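You operate a simulated robot arm through the tools that you are given. There is no shell and no other tool. Be economical: measure what you need, move in short steps, check, and stop when the job is done.

The job below is to be done with a simulated robot arm. You get a single attempt, and the scene is never put back.

TASK
Vacuum off, press SHAKE three times, set power 3 and switch on again.
Fine: press SHAKE only while the vacuum is off; its FILTER lamp must go out.

Only the result counts: the job must be done as asked and must still hold three seconds after the hand-in. Knocking over, shifting, dropping, spilling or breaking anything else fails it.

THE ROBOT
A 6-joint arm with a two-finger parallel gripper, fixed in place. Base frame: the origin is at the foot of the arm, x ahead of it, y to its left, z up; the work surface is at about z = 773. Lengths are in mm, angles in degrees, forces in N, time in s.
With the tool pointing down near the work surface it reaches from about 240 to 640 mm from the base axis. Its first joint turns from -66.0 to 66.0 degrees. Payload 2.7 kg.
Tool frame: the origin (TCP) lies between the finger pads and is the grasp point; the fingertips stand 23 mm ahead of it; z points along the fingers, y is the line along which they close. The gripper opens to 94 mm. The fingers are 38 mm wide and 10 mm thick; the gripper's body (54 by 96 mm) begins 39 mm behind the TCP.
Orientation is that of the tool frame in the base frame, as [roll, pitch, yaw] about the fixed x, y, z axes, in that order (R = Rz(yaw) Ry(pitch) Rx(roll)). With the fingers straight down and closing along the base's y, the tool's x points along the base's -x, its y along +y and its z along -z.

THE INTERFACE
- The arm moves only by the tool apply_moves. Its argument "steps" is a list of rows, each a list of 7 numbers: the shift along the tool's x, y, z in mm, then the turn, a rotation vector about the tool's x, y, z in degrees, then the closure, from 0 (fully open) to 1 (shut). In form: [[tx, ty, tz, rx, ry, rz, gripper], ...]. A call has 1 to 12 rows; each row is the pose to reach, as a shift and turn from the pose commanded when the call began, along the tool's axes at that moment. A row lasts 0.2 s, in which the tool goes at most 50 mm and 8.6 degrees; a call with a longer step from one row to the next is refused whole, and so is a gripper value outside its range. Where a pose cannot be reached the arm comes as near as it can. A force on the tool above 40 N (or 10 N above the force at the start of the call, whichever is more), or a blocked arm, ends the call early, and 0.2 s more pass. The fingers move at their own pace (about 45 mm/s each) and stop on an object; they squeeze with about 36 N. The grip force told is the motor's: it shows also when the fingers shut on nothing. Time passes only in rows, and 0.2 s behind the last, so rows that repeat a pose let the fingers close. The reply holds the time, the measured pose of the TCP, the force on the tool along the base axes, the opening and the grip force, in the units named above and with some noise.
- Cameras (640 x 400 px; columns grow to the right, rows downward): "scene" is fixed at [53.7, -415.9, 1410.1]; the picture's right is [0.93, -0.38, 0.00], its down [-0.20, -0.48, -0.86] and it looks along [0.32, 0.79, -0.52] (base axes); focal length 347 px, centre (320, 200). "wrist" rides on the gripper at [86, 16, -74] in the tool frame; the picture's right is [-0.18, 0.98, 0.00], its down [-0.58, -0.11, -0.81] and it looks along [-0.79, -0.15, 0.59] (tool axes); focal length 243 px, centre (320, 200). There is no depth. A picture from a camera that has moved, and an enlarged one, comes with that camera's place and axes in the base frame and with its lens.
- snapshot(camera): a new picture of that camera. It takes no simulated time.
- inspect(camera, box): a new picture of the part [left, top, right, bottom] of that camera's present view, enlarged. It takes no simulated time.
- job_done(): hands the job in; it is judged then, once.

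Work in short steps. Places have to be worked out from the pictures, the camera data and where the tool is seen: move nearer, look again, correct. Check each grasp and each placing, and mend what went wrong. You have 120 turns and 76 pictures in all, those below and enlarged ones among them. Open the gripper and draw the arm clear of the work before you hand the job in, unless the task says otherwise; then end with one line.

The tools are called as a command line: name --pt "numbers of a row" for each row, then --argument value for the rest, lists and objects as JSON in quotes. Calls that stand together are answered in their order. apply_moves: Moves the arm, as the interface text tells. Its arguments: {"type":"object","properties":{"steps":{"type":"array","items":{"type":"array","items":{"type":"number"}}}},"required":["steps"]} The other tools are called the same way: snapshot (camera) takes a picture; inspect (camera, box) takes an enlarged picture of a part of a camera's view; job_done () hands the job in.

At the start:

```text
time_s: 0.0
tool_pos: [318.7, 278.9, 1036.2]
tcp_rot: [-180.0, 0.0, -180.0]
ft_force: [0.9, 0.1, -0.3]
gripper_width: 94.0
grip_force: 0.1
```

scene: 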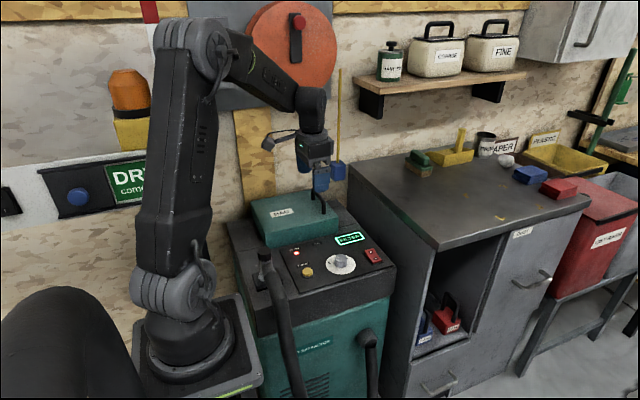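
wrist: 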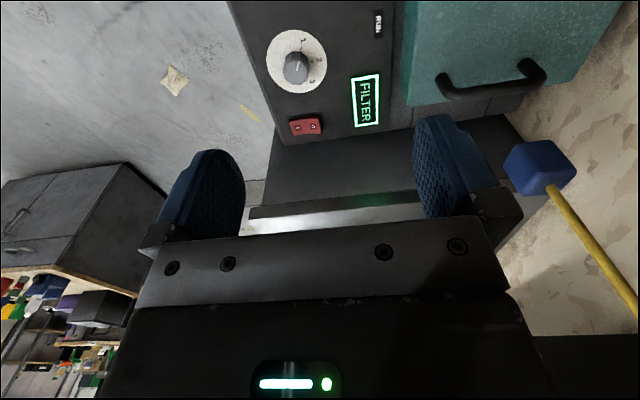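

I start by looking closely at the panel in both views.

inspect --camera "scene" --box '[220, 180, 410, 300]'

inspect --camera "wrist" --box '[230, 0, 430, 150]'

```text
3.33 times, centred on (315, 240) of scene
camera zoom: at [53.7, -415.9, 1410.1], right [0.93, -0.38, 0.0], down [-0.2, -0.48, -0.86], along [0.32, 0.79, -0.52], focal length 1158 px, centre (337, 67)
```

zoom: 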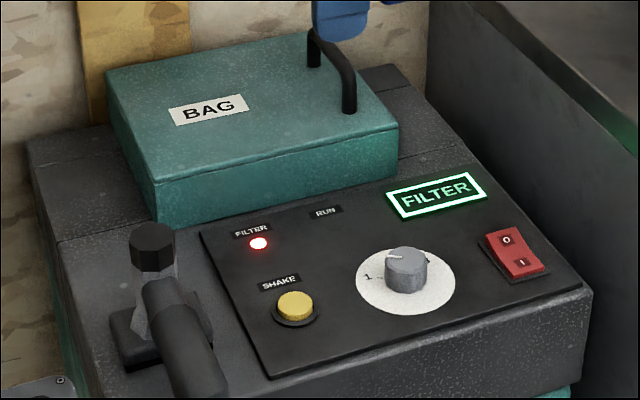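

```text
2.67 times, centred on (330, 75) of wrist
camera zoom: at [232.8, 294.4, 1110.6], right [0.18, 0.98, 0.0], down [0.58, -0.11, 0.81], along [0.79, -0.15, -0.59], focal length 647 px, centre (293, 533)
```

zoom: 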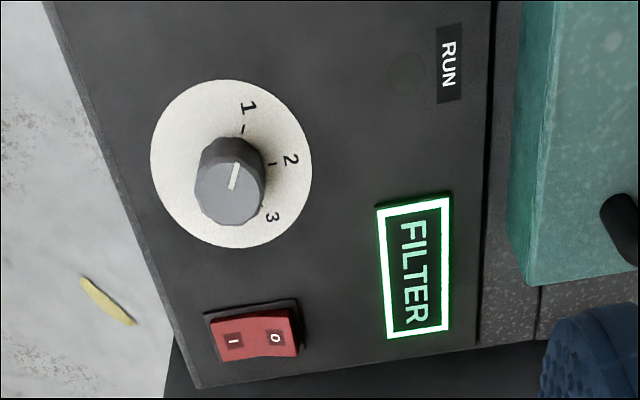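

The panel looks flat at about z≈765. The knob is near (377,236), the rocker near (474,223) and SHAKE near (279,232). Next I check the rocker state and RUN lamp.

inspect --camera "wrist" --box '[270, 95, 350, 145]'

inspect --camera "scene" --box '[280, 225, 392, 295]'

inspect --camera "wrist" --box '[260, 0, 388, 80]'

```text
8.00 times, centred on (310, 120) of wrist
camera zoom: at [232.8, 294.4, 1110.6], right [0.18, 0.98, 0.0], down [0.58, -0.11, 0.81], along [0.79, -0.15, -0.59], focal length 1941 px, centre (400, 840)
```

zoom: 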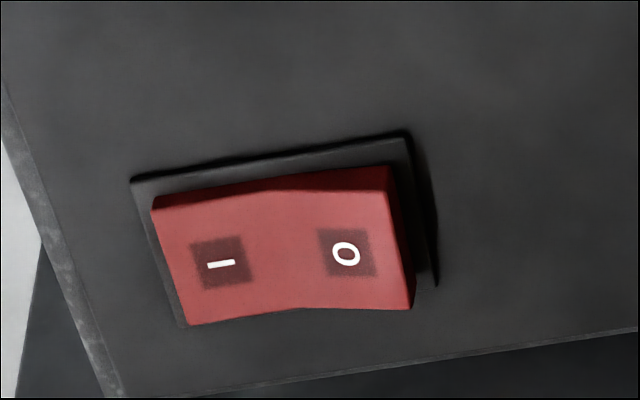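

```text
5.71 times, centred on (336, 260) of scene
camera zoom: at [53.7, -415.9, 1410.1], right [0.93, -0.38, 0.0], down [-0.2, -0.48, -0.86], along [0.32, 0.79, -0.52], focal length 1985 px, centre (229, -143)
```

zoom: 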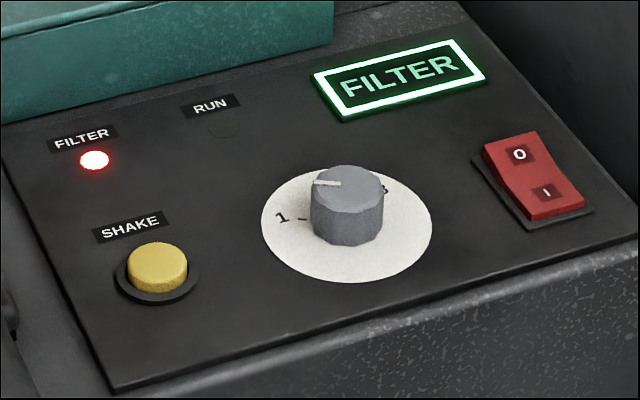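

```text
5.00 times, centred on (324, 40) of wrist
camera zoom: at [232.8, 294.4, 1110.6], right [0.18, 0.98, 0.0], down [0.58, -0.11, 0.81], along [0.79, -0.15, -0.59], focal length 1213 px, centre (300, 1000)
```

zoom: 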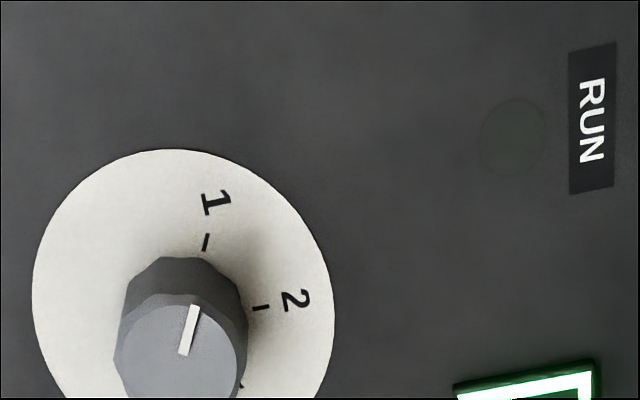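

The 0 end of the rocker stands up, so I is pressed and the switch is on; the dark RUN lamp suggests it has tripped. I close the gripper and move above the 0 end at about (476,240).

apply_moves --pt "-40 -10 0 0 0 0 1" --pt "-80 -20 0 0 0 0 1" --pt "-120 -30 0 0 0 0 1" --pt "-157 -39 0 0 0 0 1" --pt "-157 -39 45 0 0 0 1" --pt "-157 -39 90 0 0 0 1" --pt "-157 -39 135 0 0 0 1" --pt "-157 -39 175 0 0 0 1" --pt "-157 -39 195 0 0 0 1" --pt "-157 -39 195 0 0 0 1"

snapshot --camera "wrist"

inspect --camera "scene" --box '[280, 205, 408, 285]'

```text
time_s: 2.2
tool_pos: [476.5, 241.4, 841.8]
tcp_rot: [-180.0, 0.0, -179.9]
ft_force: [-0.5, -0.3, -0.8]
gripper_width: 0.0
grip_force: 36.3
```

```text
68 pictures are left
camera wrist: at [389.6, 256.2, 914.3], right [0.18, 0.98, 0.0], down [0.58, -0.11, 0.81], along [0.79, -0.15, -0.59], focal length 243 px, centre (320, 200)
```

wrist: 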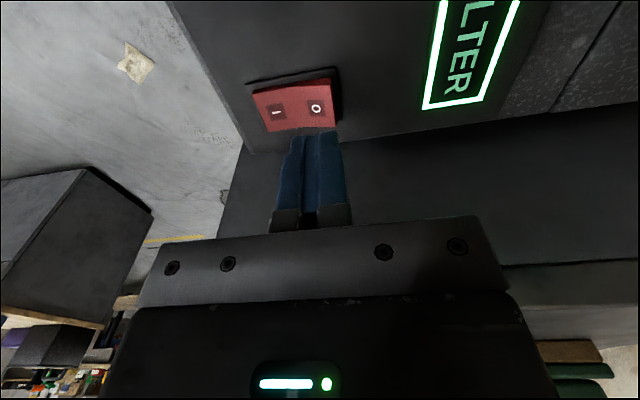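

```text
5.00 times, centred on (344, 245) of scene
camera zoom: at [53.7, -415.9, 1410.1], right [0.93, -0.38, 0.0], down [-0.2, -0.48, -0.86], along [0.32, 0.79, -0.52], focal length 1737 px, centre (200, -25)
```

zoom: 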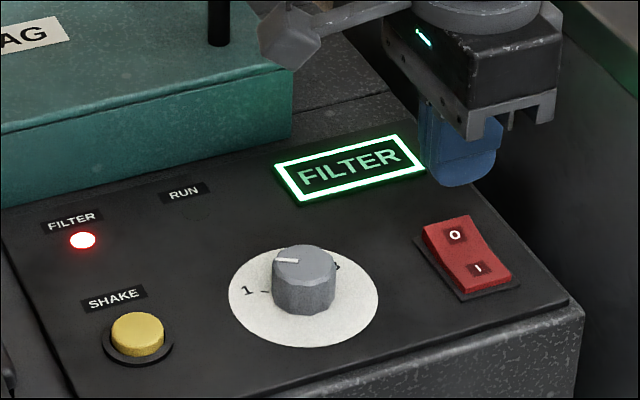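

Both views put 0 at about (476.5,237), and I am directly over it. I descend in small steps and press.

apply_moves --pt "0 0 20 0 0 0 1" --pt "0 0 38 0 0 0 1" --pt "0 0 42 0 0 0 1" --pt "0 0 45 0 0 0 1" --pt "0 0 48 0 0 0 1" --pt "0 0 48 0 0 0 1"

inspect --camera "scene" --box '[280, 205, 408, 285]'

```text
time_s: 3.4
tool_pos: [477.0, 241.4, 797.7]
tcp_rot: [-179.9, 0.1, 180.0]
ft_force: [-4.0, -0.2, 6.8]
gripper_width: 0.1
grip_force: 36.2
stopped in row 5: the force on the tool passed its limit (the readings are from after the stop); the commanded pose is now the measured one
```

```text
5.00 times, centred on (344, 245) of scene
camera zoom: at [53.5, -416.0, 1410.1], right [0.93, -0.38, 0.0], down [-0.2, -0.48, -0.86], along [0.32, 0.79, -0.52], focal length 1737 px, centre (200, -25)
```

zoom: 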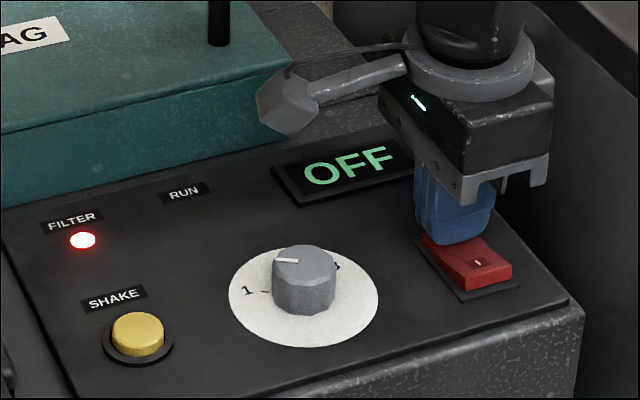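

The display now reads OFF. I raise and move over SHAKE, at about (279,232), staying high enough to check the hose clearance.

apply_moves --pt "0 0 -40 0 0 0 1" --pt "0 0 -85 0 0 0 1" --pt "48 -2 -85 0 0 0 1" --pt "96 -4 -85 0 0 0 1" --pt "144 -6 -85 0 0 0 1" --pt "192 -8 -85 0 0 0 1" --pt "197 -9 -85 0 0 0 1" --pt "197 -9 -85 0 0 0 1"

snapshot --camera "wrist"

inspect --camera "scene" --box '[220, 180, 380, 280]'

```text
time_s: 5.2
tool_pos: [281.4, 231.1, 881.4]
tcp_rot: [179.9, 0.1, -180.0]
ft_force: [-0.1, 0.0, 0.3]
gripper_width: 0.3
grip_force: 35.6
```

```text
65 pictures are left
camera wrist: at [194.8, 246.5, 955.4], right [0.18, 0.98, 0.0], down [0.58, -0.11, 0.81], along [0.79, -0.15, -0.59], focal length 243 px, centre (320, 200)
```

wrist: 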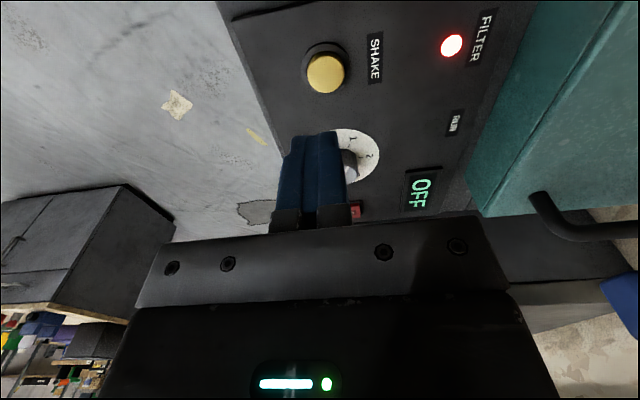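

```text
4.00 times, centred on (300, 230) of scene
camera zoom: at [53.7, -415.9, 1410.1], right [0.93, -0.38, 0.0], down [-0.2, -0.48, -0.86], along [0.32, 0.79, -0.52], focal length 1389 px, centre (400, 80)
```

zoom: 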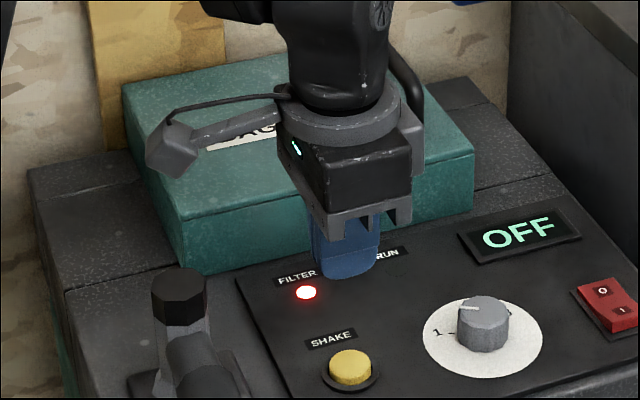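

SHAKE is at about (281,234). The camera arm hanging at -x could hit the hose connector near (178,268), whose top is at z≈840, so I turn the tool by 90° to swing the camera to -y.

apply_moves --pt "0 0 0 0 0 -8.2 1" --pt "0 0 0 0 0 -16.4 1" --pt "0 0 0 0 0 -24.6 1" --pt "0 0 0 0 0 -32.8 1" --pt "0 0 0 0 0 -41 1" --pt "0 0 0 0 0 -49.2 1" --pt "0 0 0 0 0 -57.4 1" --pt "0 0 0 0 0 -65.6 1" --pt "0 0 0 0 0 -73.8 1" --pt "0 0 0 0 0 -82 1" --pt "0 0 0 0 0 -90 1" --pt "0 0 0 0 0 -90 1"

snapshot --camera "wrist"

inspect --camera "scene" --box '[220, 180, 380, 280]'

```text
time_s: 7.8
tool_pos: [279.9, 230.8, 881.6]
tcp_rot: [-180.0, 0.1, -89.9]
ft_force: [-0.1, 0.5, -0.8]
gripper_width: 0.0
grip_force: 36.4
```

```text
63 pictures are left
camera wrist: at [263.5, 144.7, 955.9], right [-0.98, 0.18, 0.0], down [0.11, 0.58, 0.81], along [0.15, 0.79, -0.59], focal length 243 px, centre (320, 200)
```

wrist: 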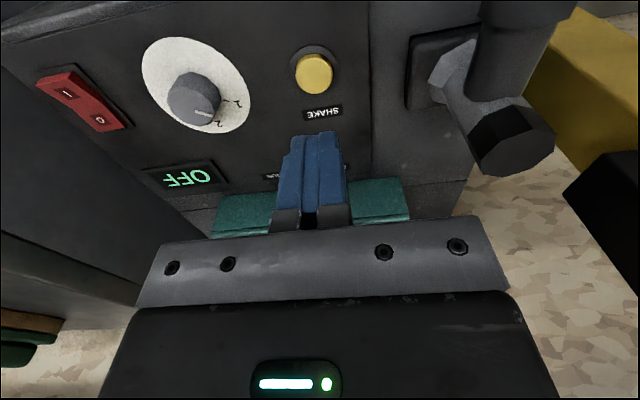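

```text
4.00 times, centred on (300, 230) of scene
camera zoom: at [53.7, -415.9, 1410.1], right [0.93, -0.38, 0.0], down [-0.2, -0.48, -0.86], along [0.32, 0.79, -0.52], focal length 1389 px, centre (400, 80)
```

zoom: 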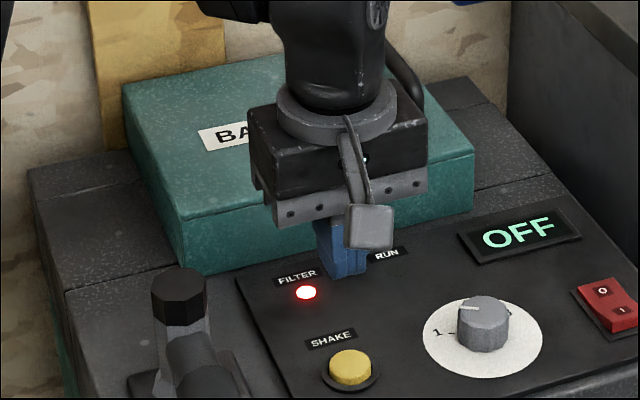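

The camera arm is clear now, with SHAKE right below at about (282,231). I descend slowly to find the button.

apply_moves --pt "0 -2 40 0 0 0 1" --pt "0 -2 68 0 0 0 1" --pt "0 -2 74 0 0 0 1" --pt "0 -2 76 0 0 0 1" --pt "0 -2 78 0 0 0 1" --pt "0 -2 80 0 0 0 1"

inspect --camera "scene" --box '[220, 180, 380, 280]'

```text
time_s: 9.2
tool_pos: [281.6, 232.6, 801.9]
tcp_rot: [-179.9, 0.1, -90.0]
ft_force: [0.6, 0.6, -0.3]
gripper_width: 0.0
grip_force: 36.1
```

```text
4.00 times, centred on (300, 230) of scene
camera zoom: at [53.7, -415.9, 1410.1], right [0.93, -0.38, 0.0], down [-0.2, -0.48, -0.86], along [0.32, 0.79, -0.52], focal length 1389 px, centre (400, 80)
```

zoom: 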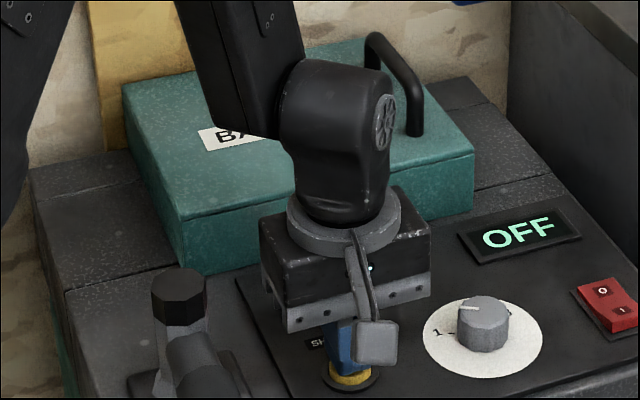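

No contact yet with the tip at 779, so I press on slowly by up to 10 mm.

apply_moves --pt "0 0 2 0 0 0 1" --pt "0 0 4 0 0 0 1" --pt "0 0 5 0 0 0 1" --pt "0 0 6 0 0 0 1"

inspect --camera "scene" --box '[260, 220, 380, 295]'

```text
time_s: 10.2
tool_pos: [281.5, 231.3, 796.6]
tcp_rot: [-179.9, 0.0, -90.0]
ft_force: [-0.4, -1.2, 1.6]
gripper_width: 0.0
grip_force: 35.9
```

```text
5.33 times, centred on (320, 258) of scene
camera zoom: at [53.6, -415.9, 1410.1], right [0.93, -0.38, 0.0], down [-0.2, -0.48, -0.86], along [0.32, 0.79, -0.52], focal length 1852 px, centre (320, -107)
```

zoom: 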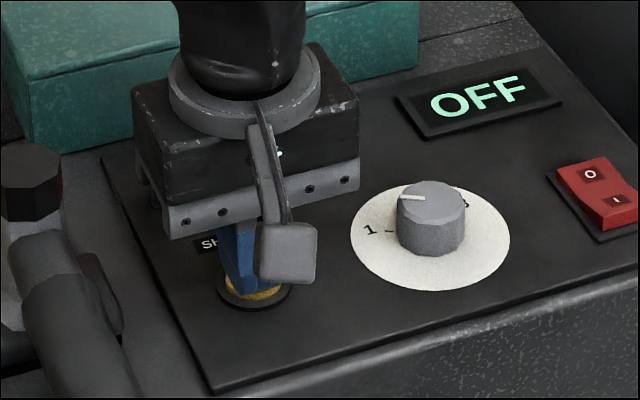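

Light contact seems to begin at tip z≈774. I continue in 1 mm steps.

apply_moves --pt "0 0 1 0 0 0 1" --pt "0 0 2 0 0 0 1" --pt "0 0 3 0 0 0 1"

inspect --camera "scene" --box '[260, 220, 380, 295]'

```text
time_s: 11.0
tool_pos: [281.1, 231.8, 794.0]
tcp_rot: [-180.0, -0.1, -90.0]
ft_force: [-1.4, -3.8, 12.3]
gripper_width: 0.1
grip_force: 35.9
```

```text
5.33 times, centred on (320, 258) of scene
camera zoom: at [53.6, -416.1, 1410.0], right [0.93, -0.38, 0.0], down [-0.2, -0.48, -0.86], along [0.32, 0.79, -0.52], focal length 1852 px, centre (320, -107)
```

zoom: 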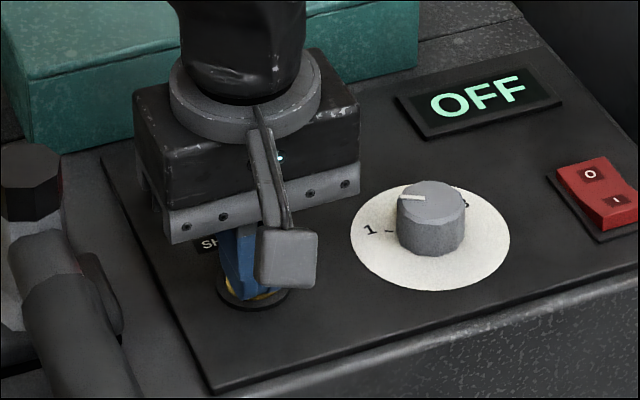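

The force is 12 N with the button sinking. I push slightly further to make sure it bottoms out.

apply_moves --pt "0 0 1 0 0 0 1" --pt "0 0 2 0 0 0 1" --pt "0 0 2 0 0 0 1"

inspect --camera "scene" --box '[260, 220, 380, 295]'

```text
time_s: 11.8
tool_pos: [282.8, 232.0, 790.3]
tcp_rot: [-179.9, 0.1, -89.9]
ft_force: [1.6, -6.8, 19.2]
gripper_width: 0.2
grip_force: 35.9
```

```text
5.33 times, centred on (320, 258) of scene
camera zoom: at [53.6, -416.2, 1410.0], right [0.93, -0.38, 0.0], down [-0.2, -0.48, -0.86], along [0.32, 0.79, -0.52], focal length 1852 px, centre (320, -107)
```

zoom: 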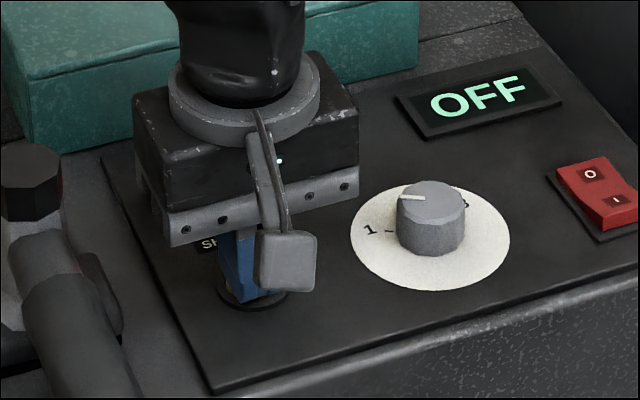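

The button is down to bezel level. I lift 15 mm to release it and check for any count shown.

apply_moves --pt "0 0 -8 0 0 0 1" --pt "0 0 -16 0 0 0 1" --pt "0 0 -16 0 0 0 1"

inspect --camera "scene" --box '[260, 220, 380, 295]'

snapshot --camera "wrist"

```text
time_s: 12.6
tool_pos: [281.4, 232.2, 807.7]
tcp_rot: [-179.9, -0.1, -89.9]
ft_force: [0.7, 1.0, -0.2]
gripper_width: 0.2
grip_force: 35.8
```

```text
5.33 times, centred on (320, 258) of scene
camera zoom: at [53.7, -415.9, 1410.1], right [0.93, -0.38, 0.0], down [-0.2, -0.48, -0.86], along [0.32, 0.79, -0.52], focal length 1852 px, centre (320, -107)
```

zoom: 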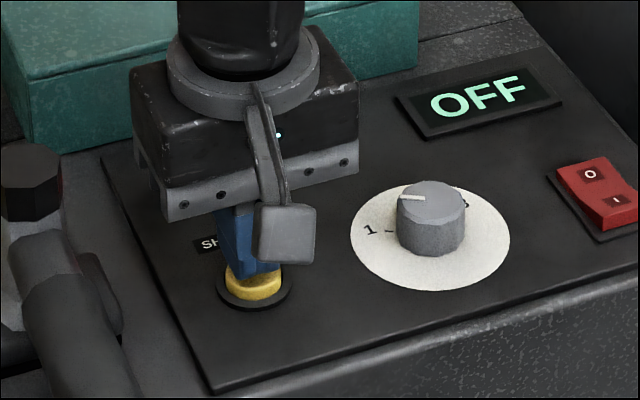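

```text
56 pictures are left
camera wrist: at [265.0, 144.5, 881.3], right [-0.98, 0.18, 0.0], down [0.11, 0.58, 0.81], along [0.15, 0.79, -0.59], focal length 243 px, centre (320, 200)
```

wrist: 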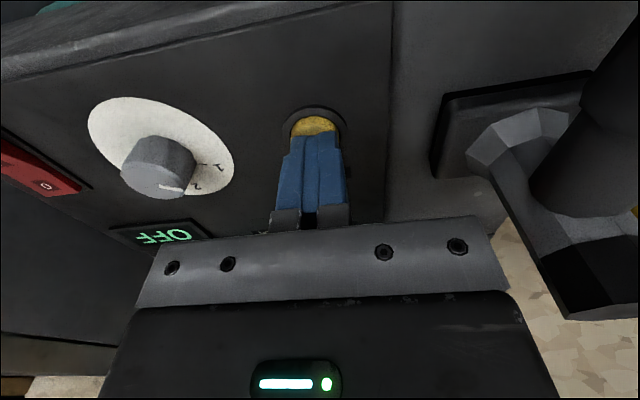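

The first press is done and the button came back up. I press a second and third time over the same stroke.

apply_moves --pt "0 0 6 0 0 0 1" --pt "0 0 11 0 0 0 1" --pt "0 0 14 0 0 0 1" --pt "0 0 16 0 0 0 1" --pt "0 0 16 0 0 0 1" --pt "0 0 8 0 0 0 1" --pt "0 0 0 0 0 0 1" --pt "0 0 0 0 0 0 1" --pt "0 0 0 0 0 0 1"

apply_moves --pt "0 0 6 0 0 0 1" --pt "0 0 11 0 0 0 1" --pt "0 0 14 0 0 0 1" --pt "0 0 16 0 0 0 1" --pt "0 0 16 0 0 0 1" --pt "0 0 8 0 0 0 1" --pt "0 0 0 0 0 0 1" --pt "0 0 0 0 0 0 1" --pt "0 0 0 0 0 0 1"

```text
time_s: 14.6
tool_pos: [282.5, 232.4, 806.7]
tcp_rot: [-179.9, 0.0, -89.9]
ft_force: [1.3, -0.3, -0.4]
gripper_width: 0.0
grip_force: 36.4
```

```text
time_s: 16.6
tool_pos: [282.0, 232.2, 807.4]
tcp_rot: [-179.9, -0.1, -90.0]
ft_force: [-0.8, 0.6, 0.0]
gripper_width: 0.0
grip_force: 36.3
```

I lift clear and move to above the knob at (377,236) to check the FILTER lamp and the dial.

apply_moves --pt "0 0 -40 0 0 0 1" --pt "0 0 -85 0 0 0 0.4" --pt "0 -47 -85 0 0 0 0.4" --pt "0 -95 -85 0 0 0 0.4" --pt "0 -95 -85 0 0 0 0.4"

snapshot --camera "wrist"

inspect --camera "scene" --box '[260, 215, 388, 295]'

```text
time_s: 17.8
tool_pos: [380.8, 231.3, 893.6]
tcp_rot: [-180.0, -0.1, -90.0]
ft_force: [0.5, 0.1, 0.3]
gripper_width: 56.6
grip_force: 0.1
```

```text
55 pictures are left
camera wrist: at [363.2, 144.1, 966.9], right [-0.98, 0.18, 0.0], down [0.11, 0.58, 0.81], along [0.15, 0.79, -0.59], focal length 243 px, centre (320, 200)
```

wrist: 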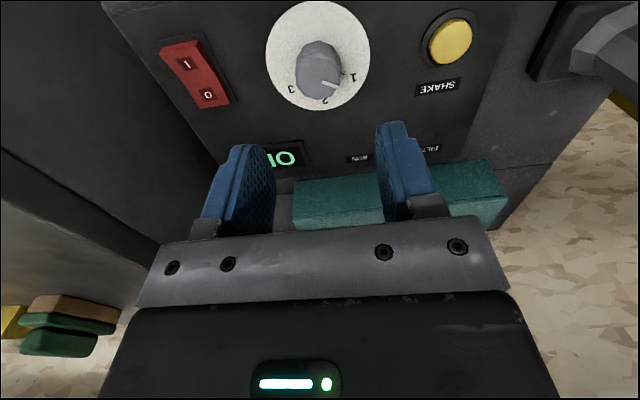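

```text
5.00 times, centred on (324, 255) of scene
camera zoom: at [53.7, -415.9, 1410.1], right [0.93, -0.38, 0.0], down [-0.2, -0.48, -0.86], along [0.32, 0.79, -0.52], focal length 1737 px, centre (300, -75)
```

zoom: 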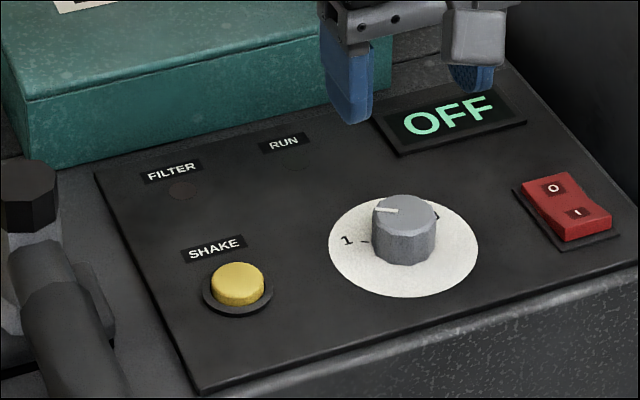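

The FILTER lamp is out. Now I look closely at the dial.

inspect --camera "wrist" --box '[240, 0, 400, 110]'

```text
3.64 times, centred on (320, 55) of wrist
camera zoom: at [363.2, 144.1, 966.9], right [-0.98, 0.18, 0.0], down [0.11, 0.58, 0.81], along [0.15, 0.79, -0.59], focal length 882 px, centre (320, 727)
```

zoom: 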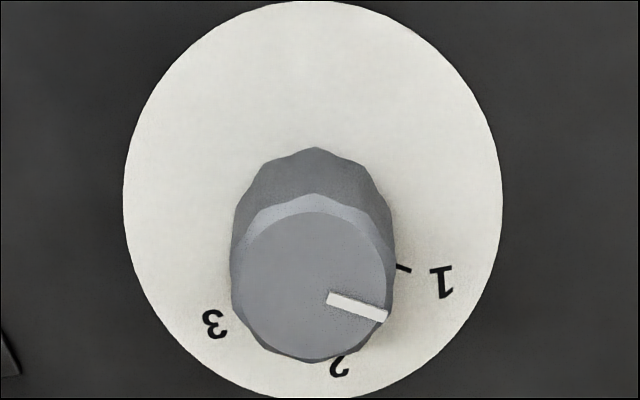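

The knob is at about (380,232) with its top near z≈788. The pointer sits on 1 (~148°), 2 is at ~90° and 3 at ~40°, so about 100° clockwise is needed. I descend around the knob.

apply_moves --pt "0 1 45 0 0 0 0.4" --pt "0 1 80 0 0 0 0.4" --pt "0 1 90 0 0 0 0.4" --pt "0 1 95 0 0 0 0.4" --pt "0 1 98 0 0 0 0.4" --pt "0 1 98 0 0 0 0.4"

snapshot --camera "wrist"

inspect --camera "scene" --box '[260, 215, 388, 295]'

```text
time_s: 19.2
tool_pos: [376.6, 230.8, 794.0]
tcp_rot: [-179.9, 0.2, -90.0]
ft_force: [-0.5, -0.5, -0.1]
gripper_width: 56.2
grip_force: 0.0
```

```text
52 pictures are left
camera wrist: at [360.1, 143.6, 869.0], right [-0.98, 0.18, 0.0], down [0.11, 0.58, 0.81], along [0.15, 0.79, -0.59], focal length 243 px, centre (320, 200)
```

wrist: 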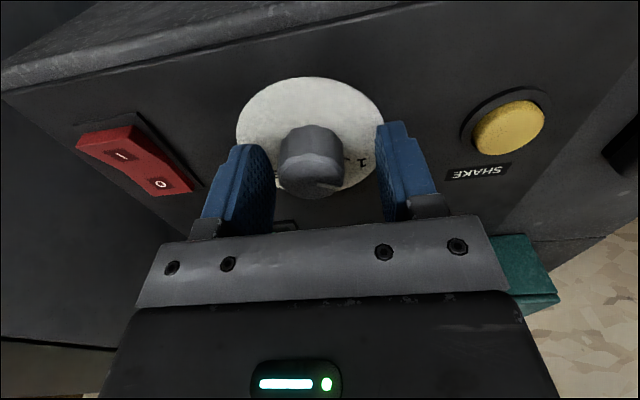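

```text
5.00 times, centred on (324, 255) of scene
camera zoom: at [53.7, -415.9, 1410.1], right [0.93, -0.38, 0.0], down [-0.2, -0.48, -0.86], along [0.32, 0.79, -0.52], focal length 1737 px, centre (300, -75)
```

zoom: 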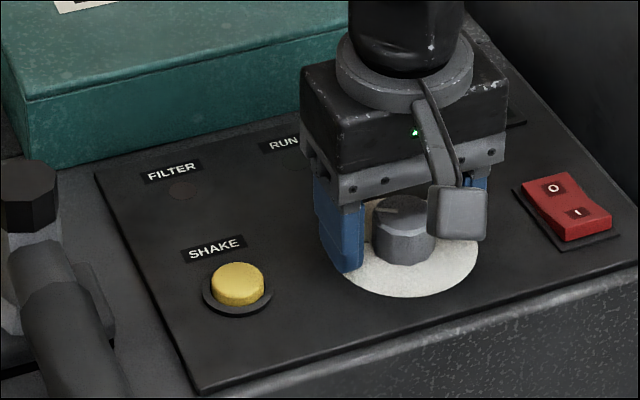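

The knob is about +4 mm in x and +2 mm in y from the TCP. I correct for that, lower 3 mm and close on the knob.

apply_moves --pt "-2 -4 3 0 0 0 0.4" --pt "-2 -4 3 0 0 0 0.55" --pt "-2 -4 3 0 0 0 0.65" --pt "-2 -4 3 0 0 0 1" --pt "-2 -4 3 0 0 0 1" --pt "-2 -4 3 0 0 0 1"

snapshot --camera "wrist"

```text
time_s: 20.6
tool_pos: [382.6, 232.4, 793.2]
tcp_rot: [-179.8, 0.1, -90.0]
ft_force: [24.9, -3.7, -11.4]
gripper_width: 33.9
grip_force: 45.0
```

```text
50 pictures are left
camera wrist: at [365.2, 146.1, 866.0], right [-0.98, 0.18, 0.0], down [0.11, 0.58, 0.81], along [0.15, 0.79, -0.59], focal length 243 px, centre (320, 200)
```

wrist: 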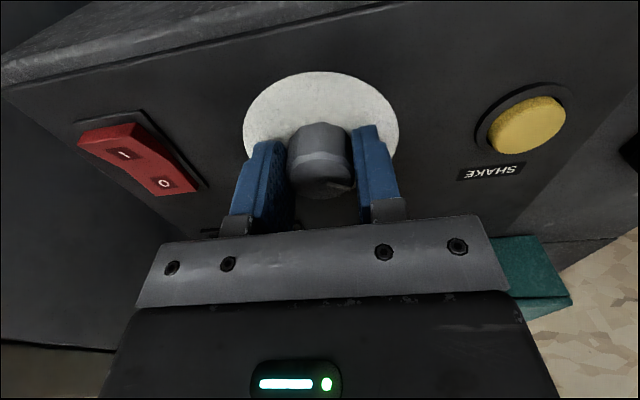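

The grip is on (33.9 mm) but there is a +25 N side load, so the knob sits a bit further +x. I shift 1.5 mm that way to relax it.

apply_moves --pt "0 -1 0 0 0 0 1" --pt "0 -1.5 0 0 0 0 1"

```text
time_s: 21.2
tool_pos: [381.5, 233.0, 792.1]
tcp_rot: [-179.9, 0.1, -89.9]
ft_force: [18.6, -8.5, -3.4]
gripper_width: 33.5
grip_force: 45.4
```

apply_moves --pt "0 -1 0 0 0 0 1" --pt "0 -2.5 0 0 0 0 1" --pt "0 -2.5 0 0 0 0 1"

```text
time_s: 22.0
tool_pos: [381.3, 233.9, 792.5]
tcp_rot: [179.8, 0.0, -90.0]
ft_force: [-10.1, -11.1, 26.5]
gripper_width: 33.2
grip_force: 45.1
```

The side load reversed, so the centre is about 1 mm back. I ease back and up slightly, then begin the clockwise turn in modest steps.

apply_moves --pt "0 0.8 -1 0 0 0 1" --pt "0 0.8 -1 0 0 6 1" --pt "0 0.8 -1 0 0 12 1" --pt "0 0.8 -1 0 0 18 1" --pt "0 0.8 -1 0 0 24 1"

inspect --camera "scene" --box '[260, 215, 388, 295]'

```text
time_s: 23.2
tool_pos: [381.1, 233.4, 792.8]
tcp_rot: [179.9, 0.0, -114.1]
ft_force: [-25.3, 3.1, 12.0]
gripper_width: 33.5
grip_force: 45.4
```

```text
5.00 times, centred on (324, 255) of scene
camera zoom: at [53.0, -415.9, 1410.1], right [0.93, -0.38, 0.0], down [-0.19, -0.48, -0.86], along [0.32, 0.79, -0.52], focal length 1737 px, centre (300, -75)
```

zoom: 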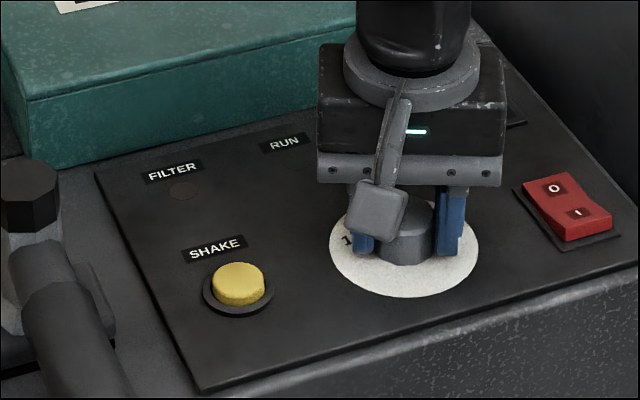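

It is turning and gripped, with a −x load remaining. I nudge 0.7 mm toward −x and keep turning.

apply_moves --pt "0.3 0.6 0 0 0 0 1" --pt "0.3 0.6 0 0 0 7 1" --pt "0.3 0.6 0 0 0 14 1" --pt "0.3 0.6 0 0 0 21 1" --pt "0.3 0.6 0 0 0 28 1"

inspect --camera "scene" --box '[290, 230, 386, 290]'

snapshot --camera "wrist"

```text
time_s: 24.4
tool_pos: [381.7, 234.6, 792.2]
tcp_rot: [180.0, 0.0, -142.0]
ft_force: [-31.7, 13.9, 3.0]
gripper_width: 33.5
grip_force: 44.7
```

```text
6.67 times, centred on (338, 260) of scene
camera zoom: at [52.9, -415.7, 1410.2], right [0.93, -0.38, 0.0], down [-0.19, -0.48, -0.86], along [0.32, 0.79, -0.52], focal length 2316 px, centre (200, -200)
```

zoom: 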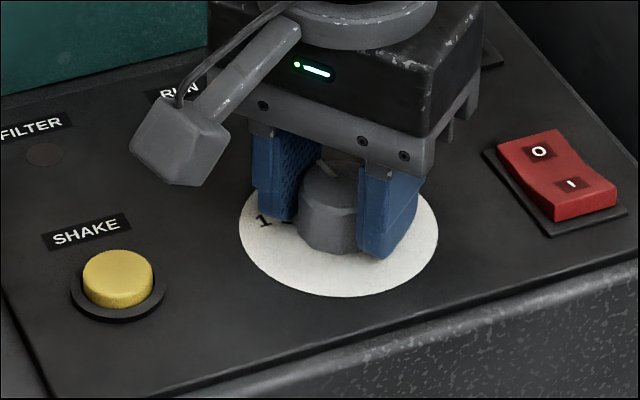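

```text
47 pictures are left
camera wrist: at [302.6, 193.1, 866.1], right [-0.46, 0.89, 0.0], down [0.53, 0.27, 0.81], along [0.72, 0.37, -0.59], focal length 243 px, centre (320, 200)
```

wrist: 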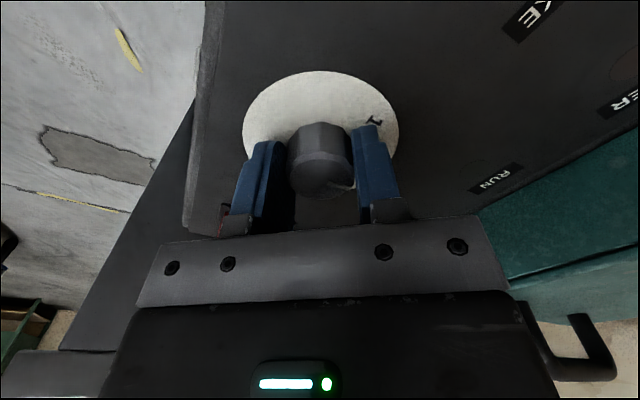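

The pointer follows the fingers. I shift to relieve the load along the tool axes and continue.

apply_moves --pt "0.5 1.2 0 0 0 0 1" --pt "0.5 1.2 0 0 0 6 1" --pt "0.5 1.2 0 0 0 12 1" --pt "0.5 1.2 0 0 0 18 1" --pt "0.5 1.2 0 0 0 24 1"

inspect --camera "scene" --box '[290, 230, 386, 290]'

```text
time_s: 25.6
tool_pos: [380.4, 234.1, 790.5]
tcp_rot: [180.0, 0.1, -166.1]
ft_force: [-18.7, 13.9, -20.5]
gripper_width: 33.4
grip_force: 44.9
```

```text
6.67 times, centred on (338, 260) of scene
camera zoom: at [53.5, -415.4, 1410.3], right [0.93, -0.38, 0.0], down [-0.2, -0.48, -0.86], along [0.32, 0.79, -0.52], focal length 2316 px, centre (200, -200)
```

zoom: 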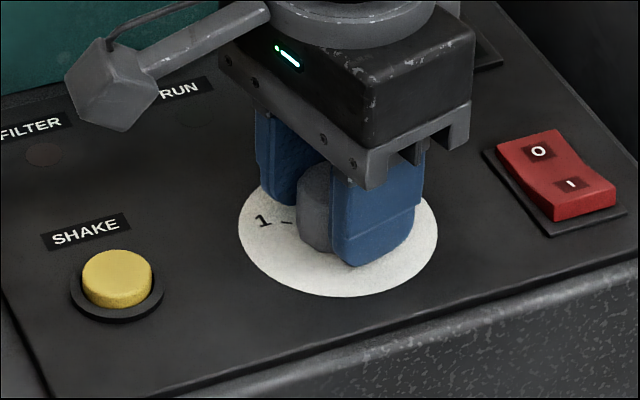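

I have turned 76° so far. I relieve the load again, turn another 22°, then open and look.

apply_moves --pt "0.6 0.7 0.5 0 0 0 1" --pt "0.6 0.7 0.5 0 0 6 1" --pt "0.6 0.7 0.5 0 0 12 1" --pt "0.6 0.7 0.5 0 0 18 1" --pt "0.6 0.7 0.5 0 0 22 1" --pt "0.6 0.7 0.5 0 0 22 1"

apply_moves --pt "0 0 0 0 0 0 0.4" --pt "0 0 0 0 0 0 0.4" --pt "0 0 -20 0 0 0 0.4" --pt "0 0 -60 0 0 0 0.4" --pt "0 0 -100 0 0 0 0.4"

snapshot --camera "wrist"

inspect --camera "scene" --box '[290, 230, 386, 290]'

```text
time_s: 27.0
tool_pos: [382.3, 235.6, 792.3]
tcp_rot: [179.9, 0.1, 172.0]
ft_force: [-6.0, 4.6, -9.4]
gripper_width: 33.3
grip_force: 45.4
```

```text
time_s: 28.2
tool_pos: [380.2, 236.2, 892.9]
tcp_rot: [179.9, 0.0, 172.0]
ft_force: [0.2, 0.4, -0.7]
gripper_width: 56.4
grip_force: 0.1
```

```text
45 pictures are left
camera wrist: at [296.0, 263.3, 966.8], right [0.32, 0.95, 0.0], down [0.56, -0.19, 0.81], along [0.76, -0.26, -0.59], focal length 243 px, centre (320, 200)
```

wrist: 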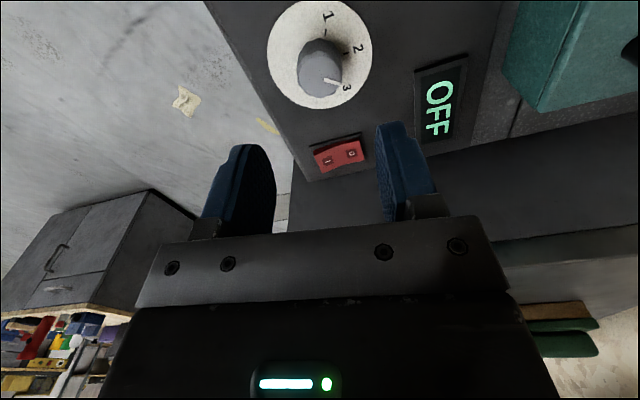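

```text
6.67 times, centred on (338, 260) of scene
camera zoom: at [53.7, -415.9, 1410.1], right [0.93, -0.38, 0.0], down [-0.2, -0.48, -0.86], along [0.32, 0.79, -0.52], focal length 2316 px, centre (200, -200)
```

zoom: 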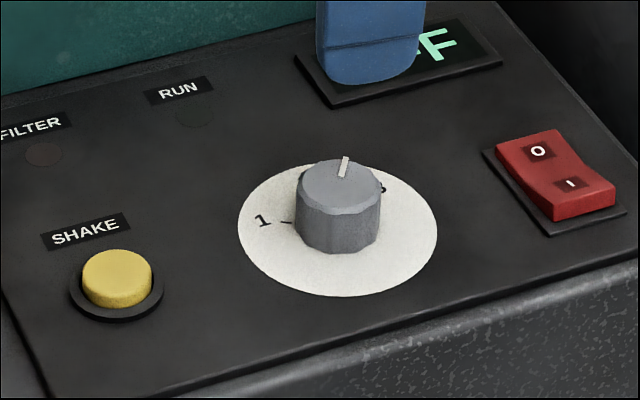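

inspect --camera "wrist" --box '[256, 0, 384, 115]'

```text
3.48 times, centred on (320, 58) of wrist
camera zoom: at [296.0, 263.3, 966.8], right [0.32, 0.95, 0.0], down [0.56, -0.19, 0.81], along [0.76, -0.26, -0.59], focal length 844 px, centre (320, 696)
```

zoom: 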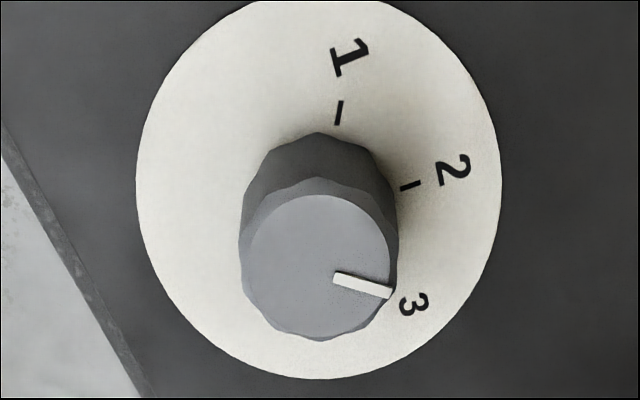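

Fitting the digits puts 1/2/3 at 150°/90°/30°, and the pointer is now at about 54°, so 24° more is needed. I go back down, regrip and turn the rest.

apply_moves --pt "0 0 45 0 0 0 0.4" --pt "0 0 80 0 0 0 0.4" --pt "0 0 94 0 0 0 0.4" --pt "0 0 99 0 0 0 0.4" --pt "0 0 99 0 0 0 0.6" --pt "0 0 99 0 0 0 1" --pt "0 0 99 0 0 0 1" --pt "0 0 99 0 0 0 1"

```text
time_s: 30.0
tool_pos: [380.4, 235.2, 793.4]
tcp_rot: [-179.8, 0.0, 172.0]
ft_force: [2.5, -14.8, 0.3]
gripper_width: 33.1
grip_force: 44.6
```

The grip is good, with a mild load. I turn 24° clockwise.

apply_moves --pt "0 -0.5 0 0 0 0 1" --pt "0 -0.5 0 0 0 6 1" --pt "0 -0.5 0 0 0 12 1" --pt "0 -0.5 0 0 0 18 1" --pt "0 -0.5 0 0 0 24 1" --pt "0 -0.5 0 0 0 24 1"

apply_moves --pt "0 0 0 0 0 0 0.4" --pt "0 0 0 0 0 0 0.4" --pt "0 0 -20 0 0 0 0.4" --pt "0 0 -60 0 0 0 0.4" --pt "0 0 -100 0 0 0 0.4" --pt "0 0 -100 0 0 -8 0.4" --pt "0 0 -100 0 0 -16 0.4" --pt "0 0 -100 0 0 -24 0.4" --pt "0 0 -100 0 0 -32 0.4" --pt "0 0 -100 0 0 -32 1"

inspect --camera "wrist" --box '[256, 0, 384, 115]'

inspect --camera "scene" --box '[290, 230, 386, 290]'

```text
time_s: 31.4
tool_pos: [380.4, 235.9, 793.2]
tcp_rot: [179.7, 0.2, 148.1]
ft_force: [7.6, 6.8, -19.5]
gripper_width: 33.0
grip_force: 45.3
```

```text
time_s: 33.6
tool_pos: [379.7, 235.4, 892.7]
tcp_rot: [-180.0, 0.0, -179.9]
ft_force: [0.2, 0.2, -0.6]
gripper_width: 21.4
grip_force: 0.2
```

```text
3.48 times, centred on (320, 58) of wrist
camera zoom: at [294.0, 249.9, 966.9], right [0.18, 0.98, 0.0], down [0.58, -0.11, 0.81], along [0.79, -0.15, -0.59], focal length 844 px, centre (320, 696)
```

zoom: 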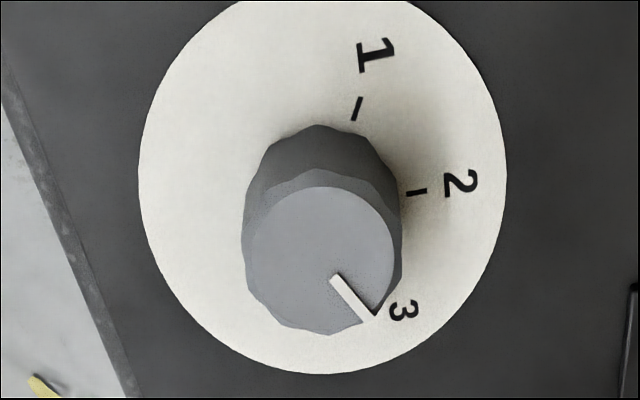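

```text
6.67 times, centred on (338, 260) of scene
camera zoom: at [53.7, -415.9, 1410.1], right [0.93, -0.38, 0.0], down [-0.2, -0.48, -0.86], along [0.32, 0.79, -0.52], focal length 2316 px, centre (200, -200)
```

zoom: 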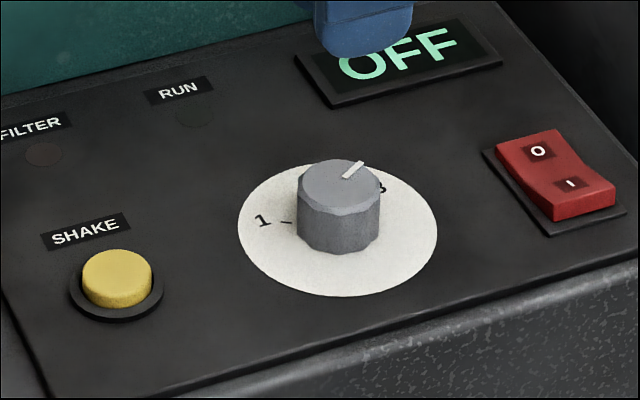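

The pointer is at about 30°, on mark 3. I now move over the I end of the rocker at about (477,206) with closed fingers.

apply_moves --pt "-40 -12 0 0 0 0 1" --pt "-80 -24 0 0 0 0 1" --pt "-97 -29 0 0 0 0 1" --pt "-97 -29 40 0 0 0 1" --pt "-97 -29 70 0 0 0 1" --pt "-97 -29 70 0 0 0 1"

snapshot --camera "wrist"

```text
time_s: 35.0
tool_pos: [478.0, 204.1, 823.9]
tcp_rot: [179.9, 0.1, 180.0]
ft_force: [0.8, 0.1, -0.6]
gripper_width: 0.1
grip_force: 35.9
```

```text
40 pictures are left
camera wrist: at [391.2, 221.3, 897.3], right [0.18, 0.98, 0.0], down [0.58, -0.11, 0.81], along [0.79, -0.15, -0.59], focal length 243 px, centre (320, 200)
```

wrist: 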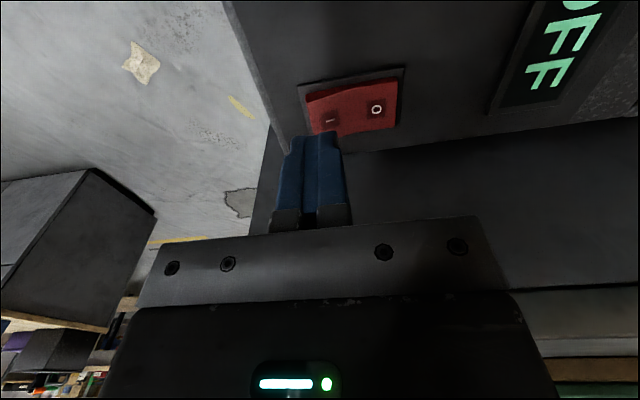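

I am over the I end. I press down until it flips.

apply_moves --pt "0 1 18 0 0 0 1" --pt "0 1 22 0 0 0 1" --pt "0 1 25 0 0 0 1" --pt "0 1 28 0 0 0 1" --pt "0 1 30 0 0 0 1"

inspect --camera "scene" --box '[260, 205, 404, 295]'

```text
time_s: 36.2
tool_pos: [477.4, 205.9, 797.2]
tcp_rot: [-180.0, -0.1, -179.9]
ft_force: [-7.0, -3.1, 9.7]
gripper_width: 0.1
grip_force: 35.9
stopped in row 5: the force on the tool passed its limit (the readings are from after the stop); the commanded pose is now the measured one
```

```text
4.44 times, centred on (332, 250) of scene
camera zoom: at [53.4, -416.0, 1410.1], right [0.93, -0.38, 0.0], down [-0.2, -0.48, -0.86], along [0.32, 0.79, -0.52], focal length 1544 px, centre (267, -22)
```

zoom: 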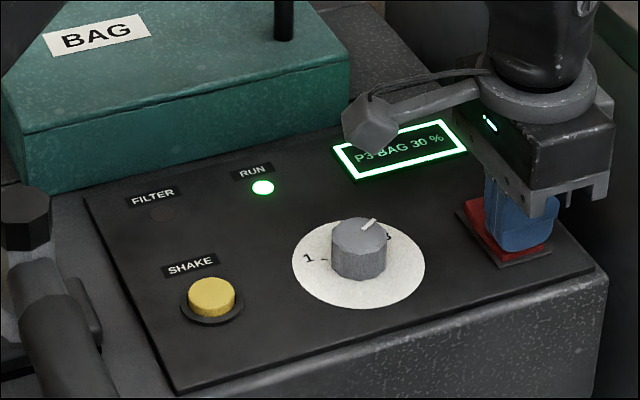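

RUN is lit, the display shows P3 and FILTER is out. I retract, open the gripper and confirm.

apply_moves --pt "0 0 -30 0 0 0 1" --pt "0 0 -75 0 0 0 1" --pt "0 0 -120 0 0 0 1" --pt "0 0 -165 0 0 0 0" --pt "45 10 -200 0 0 0 0" --pt "90 20 -220 0 0 0 0" --pt "90 20 -220 0 0 0 0" --pt "90 20 -220 0 0 0 0" --pt "90 20 -220 0 0 0 0"

inspect --camera "scene" --box '[230, 180, 406, 290]'

```text
refused: row 5 steps farther than a row can; nothing moved
```

```text
3.64 times, centred on (318, 235) of scene
camera zoom: at [53.4, -416.0, 1410.1], right [0.93, -0.38, 0.0], down [-0.2, -0.48, -0.86], along [0.32, 0.79, -0.52], focal length 1263 px, centre (327, 73)
```

zoom: 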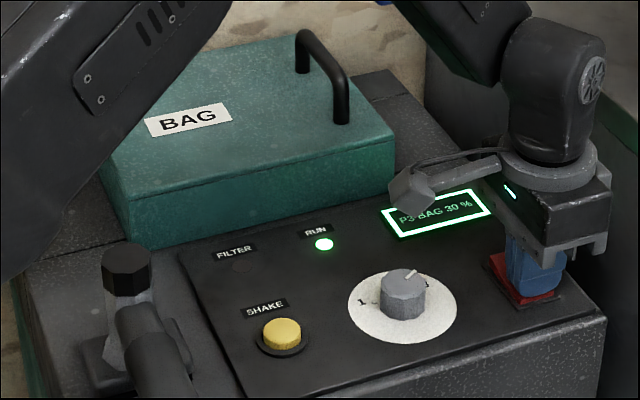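

The call was refused because one step was too long. I retract straight up instead.

apply_moves --pt "0 0 -30 0 0 0 1" --pt "0 0 -75 0 0 0 1" --pt "0 0 -120 0 0 0 1" --pt "0 0 -160 0 0 0 0" --pt "0 0 -200 0 0 0 0" --pt "0 0 -220 0 0 0 0" --pt "0 0 -220 0 0 0 0" --pt "0 0 -220 0 0 0 0" --pt "0 0 -220 0 0 0 0"

inspect --camera "scene" --box '[230, 180, 406, 290]'

```text
time_s: 38.2
tool_pos: [477.8, 206.0, 1017.7]
tcp_rot: [179.9, 0.1, -179.9]
ft_force: [-0.4, 0.7, 0.5]
gripper_width: 93.8
grip_force: 0.1
```

```text
3.64 times, centred on (318, 235) of scene
camera zoom: at [53.7, -415.9, 1410.1], right [0.93, -0.38, 0.0], down [-0.2, -0.48, -0.86], along [0.32, 0.79, -0.52], focal length 1263 px, centre (327, 73)
```

zoom: 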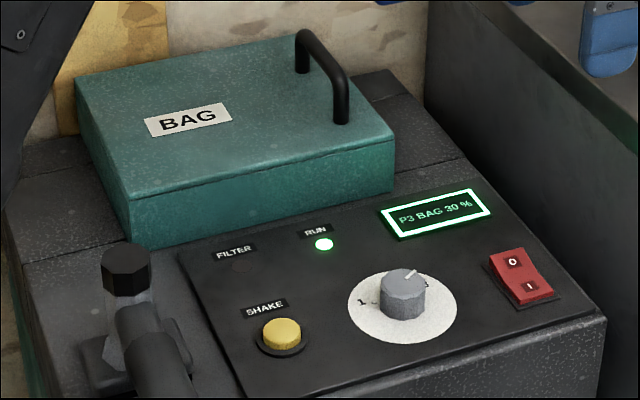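

The vacuum is running at P3 with the FILTER lamp out, and the arm is clear with the gripper open, so I hand it in.

job_done

```text
The job is handed in.
```

The vacuum was switched off, SHAKE was pressed three times while it was off, and it is now running again at power 3 with the FILTER lamp out.
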